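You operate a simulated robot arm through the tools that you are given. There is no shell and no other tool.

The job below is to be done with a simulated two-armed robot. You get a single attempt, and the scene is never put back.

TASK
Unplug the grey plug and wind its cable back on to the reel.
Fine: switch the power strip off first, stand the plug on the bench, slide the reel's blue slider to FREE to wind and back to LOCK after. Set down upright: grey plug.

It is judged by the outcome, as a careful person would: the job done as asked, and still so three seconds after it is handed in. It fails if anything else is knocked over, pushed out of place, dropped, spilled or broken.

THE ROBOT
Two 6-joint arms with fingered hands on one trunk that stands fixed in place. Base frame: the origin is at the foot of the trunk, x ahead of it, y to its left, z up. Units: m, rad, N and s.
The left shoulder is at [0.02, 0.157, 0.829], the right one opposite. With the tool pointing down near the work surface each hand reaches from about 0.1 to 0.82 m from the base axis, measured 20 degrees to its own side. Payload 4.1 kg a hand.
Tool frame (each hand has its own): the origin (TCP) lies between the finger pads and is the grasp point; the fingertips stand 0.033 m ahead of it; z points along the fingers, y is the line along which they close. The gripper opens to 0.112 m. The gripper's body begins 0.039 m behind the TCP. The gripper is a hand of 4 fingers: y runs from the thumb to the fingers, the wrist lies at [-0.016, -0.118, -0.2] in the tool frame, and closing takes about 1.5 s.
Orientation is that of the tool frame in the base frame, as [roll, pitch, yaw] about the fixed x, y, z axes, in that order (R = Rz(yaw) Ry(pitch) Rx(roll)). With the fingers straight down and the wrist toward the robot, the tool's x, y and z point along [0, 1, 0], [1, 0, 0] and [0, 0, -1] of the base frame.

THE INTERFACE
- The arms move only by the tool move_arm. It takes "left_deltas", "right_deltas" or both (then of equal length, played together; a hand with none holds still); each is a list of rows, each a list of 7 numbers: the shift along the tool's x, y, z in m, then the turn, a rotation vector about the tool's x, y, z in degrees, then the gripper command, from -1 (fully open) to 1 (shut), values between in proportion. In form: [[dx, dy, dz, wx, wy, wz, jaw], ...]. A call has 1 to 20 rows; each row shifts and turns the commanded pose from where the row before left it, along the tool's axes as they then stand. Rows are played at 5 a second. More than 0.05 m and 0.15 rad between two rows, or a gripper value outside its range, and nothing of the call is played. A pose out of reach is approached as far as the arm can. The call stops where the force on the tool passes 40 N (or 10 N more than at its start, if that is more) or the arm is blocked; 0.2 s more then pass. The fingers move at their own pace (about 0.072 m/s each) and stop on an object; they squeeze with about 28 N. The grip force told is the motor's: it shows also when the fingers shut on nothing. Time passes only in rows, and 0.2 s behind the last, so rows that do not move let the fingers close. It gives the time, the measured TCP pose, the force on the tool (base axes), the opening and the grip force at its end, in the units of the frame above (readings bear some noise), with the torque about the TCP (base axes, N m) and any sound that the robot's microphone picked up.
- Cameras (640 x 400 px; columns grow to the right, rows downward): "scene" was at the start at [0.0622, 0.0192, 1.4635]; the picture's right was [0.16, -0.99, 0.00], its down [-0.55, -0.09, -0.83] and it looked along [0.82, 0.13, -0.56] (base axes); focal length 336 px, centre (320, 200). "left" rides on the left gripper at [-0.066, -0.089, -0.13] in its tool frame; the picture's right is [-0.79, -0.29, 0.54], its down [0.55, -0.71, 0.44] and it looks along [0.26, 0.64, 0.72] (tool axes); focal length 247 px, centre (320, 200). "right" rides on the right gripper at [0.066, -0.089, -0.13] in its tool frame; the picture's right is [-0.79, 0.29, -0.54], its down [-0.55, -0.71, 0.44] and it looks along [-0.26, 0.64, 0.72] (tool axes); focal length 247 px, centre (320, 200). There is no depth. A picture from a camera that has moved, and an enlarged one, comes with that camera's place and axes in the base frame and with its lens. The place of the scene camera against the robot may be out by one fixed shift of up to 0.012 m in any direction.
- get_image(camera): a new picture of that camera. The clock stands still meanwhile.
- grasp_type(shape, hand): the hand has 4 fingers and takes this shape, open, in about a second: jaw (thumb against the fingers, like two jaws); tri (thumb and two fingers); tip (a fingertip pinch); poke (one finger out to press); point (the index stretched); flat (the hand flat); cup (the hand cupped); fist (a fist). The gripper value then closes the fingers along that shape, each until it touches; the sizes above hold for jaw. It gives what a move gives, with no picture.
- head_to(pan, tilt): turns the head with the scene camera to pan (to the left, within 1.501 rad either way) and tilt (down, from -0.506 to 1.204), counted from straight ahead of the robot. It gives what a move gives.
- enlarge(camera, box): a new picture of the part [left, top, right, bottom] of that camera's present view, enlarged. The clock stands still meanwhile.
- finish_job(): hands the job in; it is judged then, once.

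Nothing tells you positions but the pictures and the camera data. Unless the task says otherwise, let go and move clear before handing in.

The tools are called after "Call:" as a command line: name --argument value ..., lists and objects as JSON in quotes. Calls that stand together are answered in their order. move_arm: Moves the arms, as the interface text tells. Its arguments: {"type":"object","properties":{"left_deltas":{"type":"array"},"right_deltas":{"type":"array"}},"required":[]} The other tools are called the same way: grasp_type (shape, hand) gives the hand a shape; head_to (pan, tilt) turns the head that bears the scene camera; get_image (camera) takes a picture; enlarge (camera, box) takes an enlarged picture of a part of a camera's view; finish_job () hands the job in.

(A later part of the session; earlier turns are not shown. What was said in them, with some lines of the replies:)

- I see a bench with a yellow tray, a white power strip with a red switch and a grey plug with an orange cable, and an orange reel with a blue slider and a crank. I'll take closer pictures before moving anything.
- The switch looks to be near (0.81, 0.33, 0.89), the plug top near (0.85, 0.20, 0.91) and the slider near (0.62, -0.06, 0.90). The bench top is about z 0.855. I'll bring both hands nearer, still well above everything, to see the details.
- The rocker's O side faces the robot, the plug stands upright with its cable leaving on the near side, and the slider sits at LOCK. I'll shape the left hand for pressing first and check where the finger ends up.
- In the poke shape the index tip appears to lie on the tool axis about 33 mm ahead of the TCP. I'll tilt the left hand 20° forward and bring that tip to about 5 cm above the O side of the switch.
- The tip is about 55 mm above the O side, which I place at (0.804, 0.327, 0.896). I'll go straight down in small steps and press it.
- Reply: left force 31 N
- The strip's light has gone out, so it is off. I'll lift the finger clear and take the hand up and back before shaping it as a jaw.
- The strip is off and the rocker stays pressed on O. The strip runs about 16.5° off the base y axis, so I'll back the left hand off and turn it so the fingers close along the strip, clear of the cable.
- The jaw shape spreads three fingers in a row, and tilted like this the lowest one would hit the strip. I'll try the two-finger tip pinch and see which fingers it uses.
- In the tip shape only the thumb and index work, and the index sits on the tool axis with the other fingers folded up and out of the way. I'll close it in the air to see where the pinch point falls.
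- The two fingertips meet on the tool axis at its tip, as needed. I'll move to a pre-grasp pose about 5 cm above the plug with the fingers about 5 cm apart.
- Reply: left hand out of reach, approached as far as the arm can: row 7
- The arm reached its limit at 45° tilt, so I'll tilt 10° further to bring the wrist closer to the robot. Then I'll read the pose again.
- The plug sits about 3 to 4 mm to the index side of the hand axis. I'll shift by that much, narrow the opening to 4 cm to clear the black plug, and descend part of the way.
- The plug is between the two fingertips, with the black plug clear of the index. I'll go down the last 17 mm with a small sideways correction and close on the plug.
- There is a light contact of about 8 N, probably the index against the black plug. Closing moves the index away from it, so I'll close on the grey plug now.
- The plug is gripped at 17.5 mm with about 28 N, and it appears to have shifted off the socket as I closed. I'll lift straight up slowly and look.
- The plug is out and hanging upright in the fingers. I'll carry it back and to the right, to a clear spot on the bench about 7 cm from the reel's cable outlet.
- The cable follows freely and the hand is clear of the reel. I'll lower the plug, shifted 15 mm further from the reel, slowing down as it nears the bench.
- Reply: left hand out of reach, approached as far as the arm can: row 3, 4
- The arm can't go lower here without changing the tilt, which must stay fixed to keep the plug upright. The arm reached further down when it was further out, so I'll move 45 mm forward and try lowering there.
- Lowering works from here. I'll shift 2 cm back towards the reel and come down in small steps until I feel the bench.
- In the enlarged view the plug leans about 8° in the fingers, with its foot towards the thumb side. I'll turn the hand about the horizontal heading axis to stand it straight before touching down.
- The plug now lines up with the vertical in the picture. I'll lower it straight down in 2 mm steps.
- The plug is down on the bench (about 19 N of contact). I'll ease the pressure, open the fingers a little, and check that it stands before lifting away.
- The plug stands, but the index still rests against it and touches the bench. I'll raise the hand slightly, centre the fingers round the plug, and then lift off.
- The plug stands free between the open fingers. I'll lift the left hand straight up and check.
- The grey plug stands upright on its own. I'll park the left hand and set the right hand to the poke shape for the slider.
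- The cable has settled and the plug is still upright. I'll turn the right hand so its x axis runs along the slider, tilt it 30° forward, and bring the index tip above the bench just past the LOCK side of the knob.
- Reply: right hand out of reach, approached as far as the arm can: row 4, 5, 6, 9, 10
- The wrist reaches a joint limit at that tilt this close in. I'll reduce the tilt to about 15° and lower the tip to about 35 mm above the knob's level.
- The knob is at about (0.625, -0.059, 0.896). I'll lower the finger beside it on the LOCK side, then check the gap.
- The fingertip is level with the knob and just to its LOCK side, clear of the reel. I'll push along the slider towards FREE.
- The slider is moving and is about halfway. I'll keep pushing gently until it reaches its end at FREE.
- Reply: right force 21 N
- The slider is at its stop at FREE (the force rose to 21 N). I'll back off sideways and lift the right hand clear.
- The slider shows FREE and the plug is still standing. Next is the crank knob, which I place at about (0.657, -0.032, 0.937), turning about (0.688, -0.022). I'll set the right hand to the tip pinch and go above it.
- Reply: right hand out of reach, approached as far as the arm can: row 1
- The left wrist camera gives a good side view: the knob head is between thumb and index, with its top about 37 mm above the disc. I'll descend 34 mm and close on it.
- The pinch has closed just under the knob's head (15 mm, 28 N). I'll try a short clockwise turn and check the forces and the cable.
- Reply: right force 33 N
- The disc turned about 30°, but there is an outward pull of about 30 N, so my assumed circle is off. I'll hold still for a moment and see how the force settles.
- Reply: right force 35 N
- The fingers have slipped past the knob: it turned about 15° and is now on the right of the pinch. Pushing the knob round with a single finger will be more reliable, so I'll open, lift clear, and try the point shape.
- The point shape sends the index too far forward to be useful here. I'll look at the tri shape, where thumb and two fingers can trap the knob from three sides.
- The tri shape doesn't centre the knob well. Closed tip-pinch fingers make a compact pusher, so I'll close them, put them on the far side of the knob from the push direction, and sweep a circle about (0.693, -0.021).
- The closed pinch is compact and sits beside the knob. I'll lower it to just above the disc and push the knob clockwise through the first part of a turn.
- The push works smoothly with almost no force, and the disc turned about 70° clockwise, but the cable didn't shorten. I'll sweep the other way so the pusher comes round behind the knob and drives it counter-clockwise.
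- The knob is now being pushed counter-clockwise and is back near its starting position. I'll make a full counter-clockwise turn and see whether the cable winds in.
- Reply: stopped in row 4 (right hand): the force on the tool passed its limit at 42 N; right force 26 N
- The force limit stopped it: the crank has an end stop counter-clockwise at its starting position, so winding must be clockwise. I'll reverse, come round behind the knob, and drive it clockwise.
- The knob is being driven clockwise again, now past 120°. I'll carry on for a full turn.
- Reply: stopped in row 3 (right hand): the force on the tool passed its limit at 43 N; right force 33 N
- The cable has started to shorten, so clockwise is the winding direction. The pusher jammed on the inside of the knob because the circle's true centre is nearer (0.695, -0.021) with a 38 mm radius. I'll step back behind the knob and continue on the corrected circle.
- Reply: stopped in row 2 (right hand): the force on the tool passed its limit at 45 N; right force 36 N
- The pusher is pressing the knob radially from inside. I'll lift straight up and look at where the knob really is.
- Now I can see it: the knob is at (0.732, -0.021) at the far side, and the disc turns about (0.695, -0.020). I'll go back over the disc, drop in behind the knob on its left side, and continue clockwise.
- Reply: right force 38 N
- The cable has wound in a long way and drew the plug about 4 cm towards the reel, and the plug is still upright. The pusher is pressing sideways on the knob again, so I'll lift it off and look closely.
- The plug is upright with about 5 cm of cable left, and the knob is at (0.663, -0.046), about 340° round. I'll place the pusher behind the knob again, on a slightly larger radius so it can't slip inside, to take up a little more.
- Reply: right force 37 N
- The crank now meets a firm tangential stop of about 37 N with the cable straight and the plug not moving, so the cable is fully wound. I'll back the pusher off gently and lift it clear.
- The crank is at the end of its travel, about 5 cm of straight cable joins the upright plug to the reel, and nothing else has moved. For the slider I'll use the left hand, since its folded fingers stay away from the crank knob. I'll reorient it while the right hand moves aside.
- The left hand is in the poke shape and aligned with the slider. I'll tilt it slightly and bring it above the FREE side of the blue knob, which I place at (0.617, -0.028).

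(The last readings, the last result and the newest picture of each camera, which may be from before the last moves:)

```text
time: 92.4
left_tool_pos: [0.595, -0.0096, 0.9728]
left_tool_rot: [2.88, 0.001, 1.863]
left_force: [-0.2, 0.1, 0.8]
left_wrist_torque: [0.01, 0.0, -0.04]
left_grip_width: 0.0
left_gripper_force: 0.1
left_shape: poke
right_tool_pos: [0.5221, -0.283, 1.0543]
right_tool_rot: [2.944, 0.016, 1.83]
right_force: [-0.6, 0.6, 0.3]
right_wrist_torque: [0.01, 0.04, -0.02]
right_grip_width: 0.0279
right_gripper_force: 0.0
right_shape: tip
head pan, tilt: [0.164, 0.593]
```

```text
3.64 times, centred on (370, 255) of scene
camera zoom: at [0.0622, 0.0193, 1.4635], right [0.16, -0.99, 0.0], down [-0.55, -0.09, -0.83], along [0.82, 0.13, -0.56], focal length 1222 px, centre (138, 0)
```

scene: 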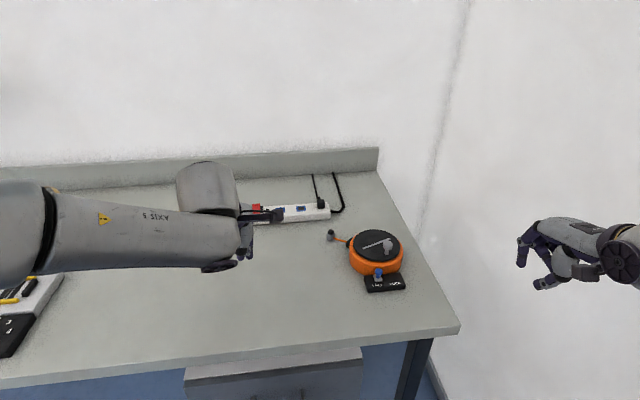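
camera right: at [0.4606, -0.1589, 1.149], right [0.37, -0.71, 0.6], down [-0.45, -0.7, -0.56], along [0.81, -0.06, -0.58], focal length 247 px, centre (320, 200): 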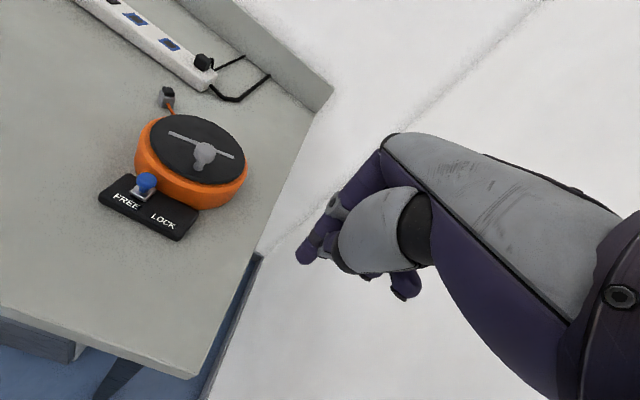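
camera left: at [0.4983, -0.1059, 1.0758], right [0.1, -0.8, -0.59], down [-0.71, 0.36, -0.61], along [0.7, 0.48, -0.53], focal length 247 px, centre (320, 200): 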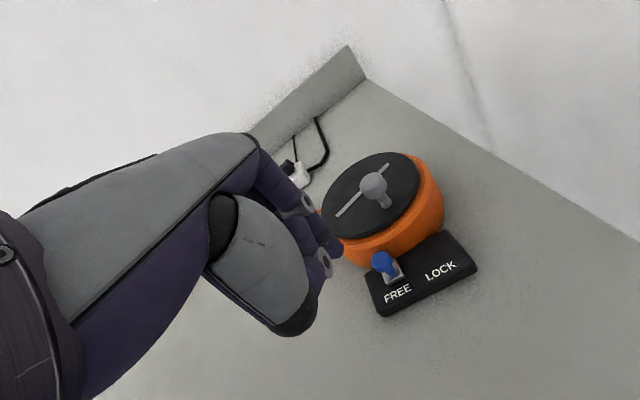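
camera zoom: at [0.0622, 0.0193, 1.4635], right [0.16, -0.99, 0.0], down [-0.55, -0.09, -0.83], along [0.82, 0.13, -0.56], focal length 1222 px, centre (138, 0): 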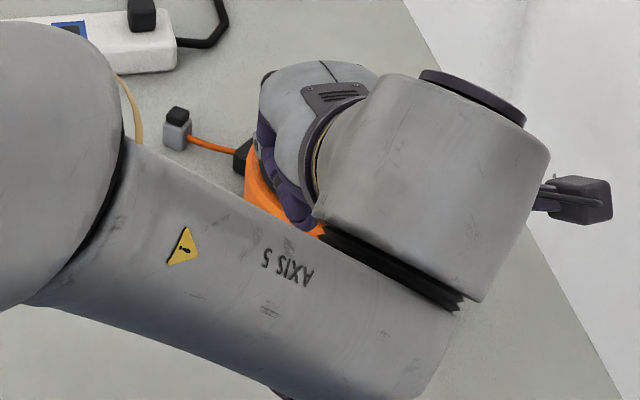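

The blue knob is confirmed at (0.616, -0.027), with the fingertip on its FREE side. I'll lower the finger beside it and push towards LOCK.

Call:
move_arm --left_deltas '[[0.003, -0.0042, 0.0158, 0, 0, 0, -1], [0, -0.0042, 0.0158, 0, 0, 0, -1], [0, -0.0042, 0.0158, 0, 0, 0, -1], [0, 0, 0, 0, 0, 0, -1]]'

Call:
enlarge --camera "left" --box '[270, 120, 490, 320]'

```text
time: 93.4
left_tool_pos: [0.5934, -0.0042, 0.9251]
left_tool_rot: [2.88, 0.001, 1.862]
left_force: [1.3, 0.0, 1.0]
left_wrist_torque: [0.02, 0.02, -0.01]
left_grip_width: 0.0
left_gripper_force: 0.0
left_shape: poke
right_tool_pos: [0.5215, -0.2838, 1.0538]
right_tool_rot: [2.945, 0.016, 1.832]
right_force: [0.1, -0.2, -0.2]
right_wrist_torque: [0.0, 0.02, -0.02]
right_grip_width: 0.0278
right_gripper_force: 0.0
right_shape: tip
head pan, tilt: [0.164, 0.593]
```

```text
2.00 times, centred on (380, 220) of left
camera zoom: at [0.4979, -0.1005, 1.028], right [0.1, -0.8, -0.59], down [-0.71, 0.36, -0.61], along [0.7, 0.48, -0.53], focal length 494 px, centre (200, 160)
```

zoom: 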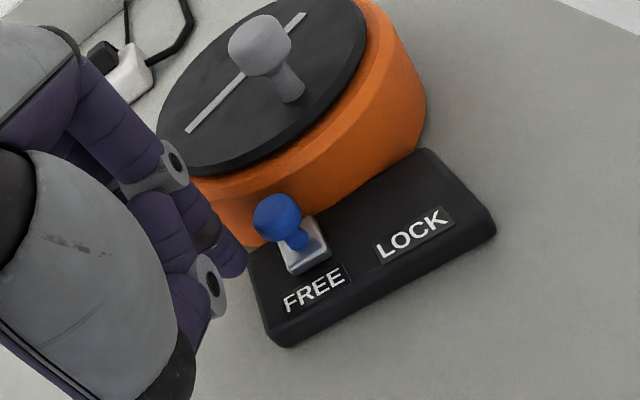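

Call:
move_arm --left_deltas '[[-0.005, 0, 0, 0, 0, 0, -1], [-0.005, 0, 0, 0, 0, 0, -1], [-0.005, 0, 0, 0, 0, 0, -1], [-0.005, 0, 0, 0, 0, 0, -1], [-0.005, 0, 0, 0, 0, 0, -1], [-0.005, 0, 0, 0, 0, 0, -1]]'

Call:
enlarge --camera "left" --box '[270, 120, 490, 320]'

```text
time: 94.8
left_tool_pos: [0.6045, -0.0319, 0.9255]
left_tool_rot: [2.879, 0.003, 1.862]
left_force: [1.1, 0.6, -0.2]
left_wrist_torque: [0.02, 0.0, 0.0]
left_grip_width: 0.0
left_gripper_force: 0.0
left_shape: poke
right_tool_pos: [0.5218, -0.2833, 1.055]
right_tool_rot: [2.944, 0.016, 1.832]
right_force: [0.4, 0.3, 0.1]
right_wrist_torque: [-0.01, 0.0, 0.03]
right_grip_width: 0.0281
right_gripper_force: 0.0
right_shape: tip
head pan, tilt: [0.164, 0.593]
```

```text
2.00 times, centred on (380, 220) of left
camera zoom: at [0.5068, -0.1291, 1.0289], right [0.1, -0.8, -0.59], down [-0.71, 0.36, -0.6], along [0.7, 0.48, -0.53], focal length 494 px, centre (200, 160)
```

zoom: 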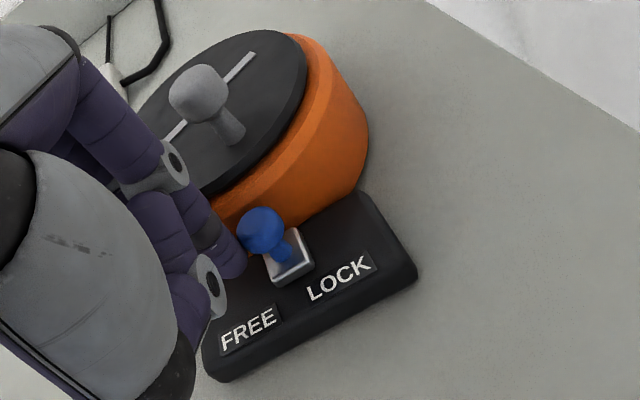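

The slider is moving and is more than halfway. I'll keep on until the force shows the LOCK end.

Call:
move_arm --left_deltas '[[-0.004, 0, 0, 0, 0, 0, -1], [-0.004, 0, 0, 0, 0, 0, -1], [-0.003, 0, 0, 0, 0, 0, -1]]'

Call:
enlarge --camera "left" --box '[270, 120, 490, 320]'

```text
time: 95.6
left_tool_pos: [0.6068, -0.0431, 0.9252]
left_tool_rot: [2.879, 0.001, 1.863]
left_force: [-0.3, 2.4, 0.9]
left_wrist_torque: [-0.03, 0.02, -0.02]
left_grip_width: 0.0
left_gripper_force: 0.1
left_shape: poke
right_tool_pos: [0.5213, -0.2833, 1.0556]
right_tool_rot: [2.944, 0.014, 1.832]
right_force: [0.7, 0.7, -0.2]
right_wrist_torque: [0.02, -0.03, -0.02]
right_grip_width: 0.0279
right_gripper_force: 0.0
right_shape: tip
head pan, tilt: [0.164, 0.593]
```

```text
2.00 times, centred on (380, 220) of left
camera zoom: at [0.5104, -0.1397, 1.0286], right [0.1, -0.8, -0.59], down [-0.71, 0.36, -0.6], along [0.7, 0.48, -0.53], focal length 494 px, centre (200, 160)
```

zoom: 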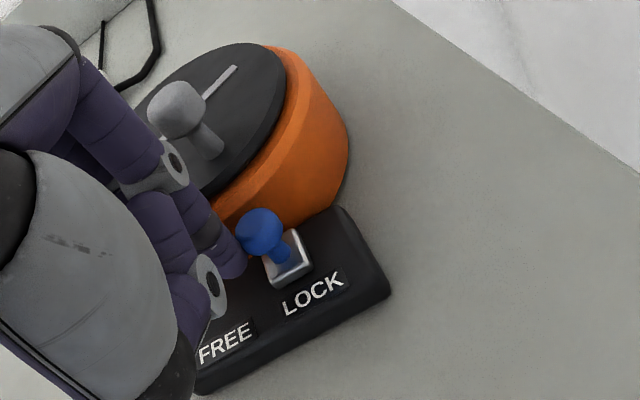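

Call:
move_arm --left_deltas '[[-0.003, 0, 0, 0, 0, 0, -1], [-0.003, 0, 0, 0, 0, 0, -1]]'

Call:
enlarge --camera "left" --box '[270, 120, 490, 320]'

```text
time: 96.2
left_tool_pos: [0.6089, -0.0456, 0.9246]
left_tool_rot: [2.88, -0.002, 1.868]
left_force: [-11.7, 21.8, 5.4]
left_wrist_torque: [0.49, 0.22, 0.14]
left_grip_width: 0.0
left_gripper_force: 0.0
left_shape: poke
right_tool_pos: [0.5211, -0.2827, 1.0545]
right_tool_rot: [2.945, 0.016, 1.834]
right_force: [0.1, 0.0, 0.2]
right_wrist_torque: [0.01, 0.01, 0.02]
right_grip_width: 0.0281
right_gripper_force: 0.1
right_shape: tip
head pan, tilt: [0.164, 0.593]
```

```text
2.00 times, centred on (380, 220) of left
camera zoom: at [0.5123, -0.1426, 1.0282], right [0.1, -0.8, -0.6], down [-0.71, 0.36, -0.6], along [0.7, 0.48, -0.53], focal length 494 px, centre (200, 160)
```

zoom: 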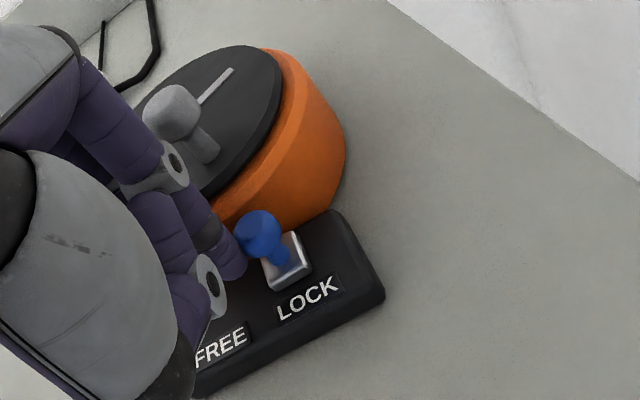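

The slider is back at its original LOCK place and at its stop (25 N). I'll back off, lift the left hand clear, and check everything.

Call:
move_arm --left_deltas '[[0.006, 0, 0, 0, 0, 0, -1], [0.01, -0.003, 0, 0, 0, 0, -1], [0.005, 0.004, -0.0193, 0, 0, 0, -1], [0.005, 0.008, -0.0385, 0, 0, 0, -1], [0.02, 0, -0.04, 0, 0, 0, -1], [0.045, -0.015, -0.01, 0, 0, 0, -1], [0.045, -0.015, -0.01, 0, 0, 0, -1], [0.045, -0.015, -0.01, 0, 0, 0, -1], [0.045, -0.015, -0.01, 0, 0, 0, -1], [0.045, -0.015, -0.01, 0, 0, 0, -1], [0.045, -0.01, 0, 0, 0, 0, -1]]'

Call:
get_image --camera "scene"

Call:
enlarge --camera "scene" --box '[240, 180, 430, 300]'

Call:
enlarge --camera "left" --box '[300, 20, 640, 240]'

Call:
get_image --camera "right"

```text
time: 98.6
left_tool_pos: [0.4145, 0.2186, 1.0549]
left_tool_rot: [2.882, 0.001, 1.859]
left_force: [0.4, -0.6, 0.1]
left_wrist_torque: [0.05, 0.04, -0.03]
left_grip_width: 0.0004
left_gripper_force: 0.0
left_shape: poke
left hand out of reach, approached as far as the arm can: row 11
right_tool_pos: [0.522, -0.2838, 1.0534]
right_tool_rot: [2.945, 0.014, 1.833]
right_force: [1.1, 0.2, -0.5]
right_wrist_torque: [0.0, -0.01, 0.01]
right_grip_width: 0.0282
right_gripper_force: 0.0
right_shape: tip
head pan, tilt: [0.164, 0.593]
```

```text
taken
```

scene: 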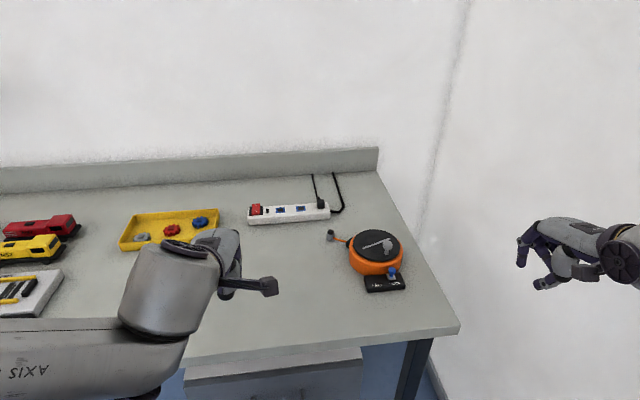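

```text
3.33 times, centred on (335, 240) of scene
camera zoom: at [0.0626, 0.0188, 1.4635], right [0.16, -0.99, 0.0], down [-0.55, -0.09, -0.83], along [0.82, 0.13, -0.56], focal length 1120 px, centre (270, 67)
```

zoom: 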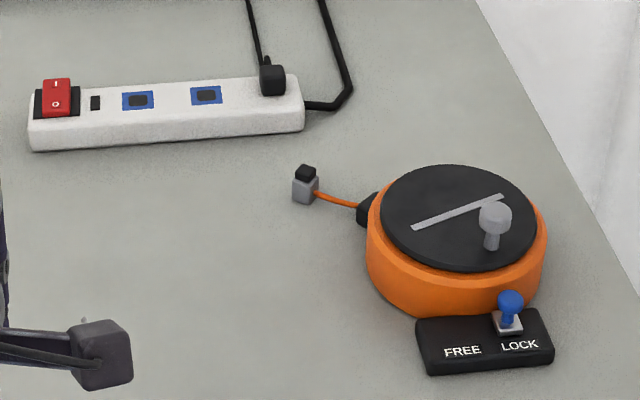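

```text
1.82 times, centred on (470, 130) of left
camera zoom: at [0.3188, 0.1231, 1.159], right [0.09, -0.8, -0.59], down [-0.71, 0.37, -0.6], along [0.7, 0.48, -0.53], focal length 449 px, centre (47, 327)
```

zoom: 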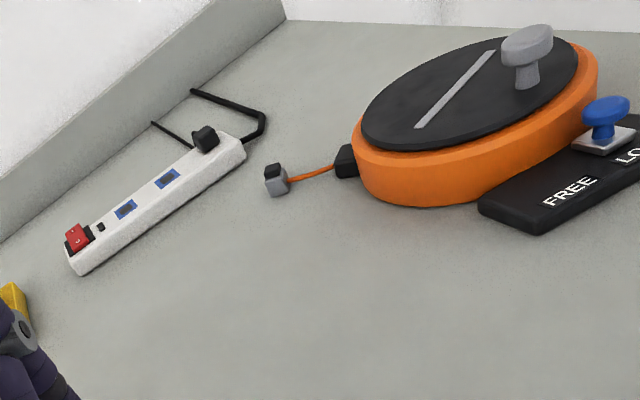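

```text
taken
camera right: at [0.396, -0.2479, 1.1627], right [0.37, -0.71, 0.6], down [-0.45, -0.7, -0.56], along [0.81, -0.06, -0.58], focal length 247 px, centre (320, 200)
```

right: 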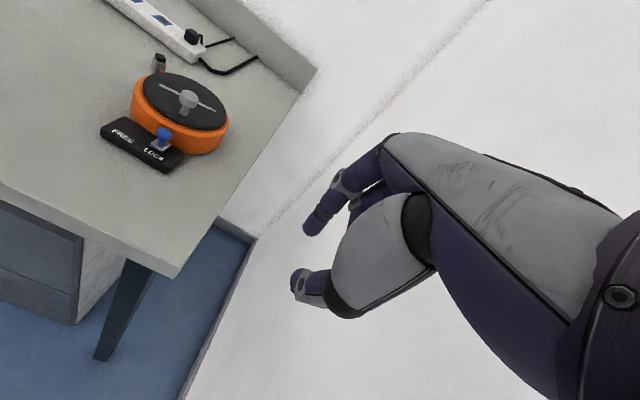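

Everything is in place: the strip is off, the grey plug stands upright on the bench beside the reel, the cable is wound to the crank's end stop, and the slider is at LOCK. The strip, black plug, tray and other items look where they were, and both hands are clear, so I'm handing the job in.

Call:
finish_job

```text
The job is handed in.
```

The job is handed in: the grey plug is unplugged and standing upright on the bench, and its cable is wound back on to the reel. No verdict has come back yet.

- **Power strip:** I switched it off first, and its light went out.
- **Plug:** it came out of the socket slightly sideways as the fingers closed, rather than in a straight pull. I first stood it further from the reel. Winding then drew it about 4 cm closer, and it stayed upright.
- **Cable:** I wound it clockwise until the crank met a firm stop after about 340° of turning. About 5 cm of cable still shows between the plug and the reel.
- **Slider:** I moved it to FREE for winding and back to its original LOCK position afterwards.

In the last pictures, the strip, the black plug, the tray and the other items looked where they started. Both hands were clear.
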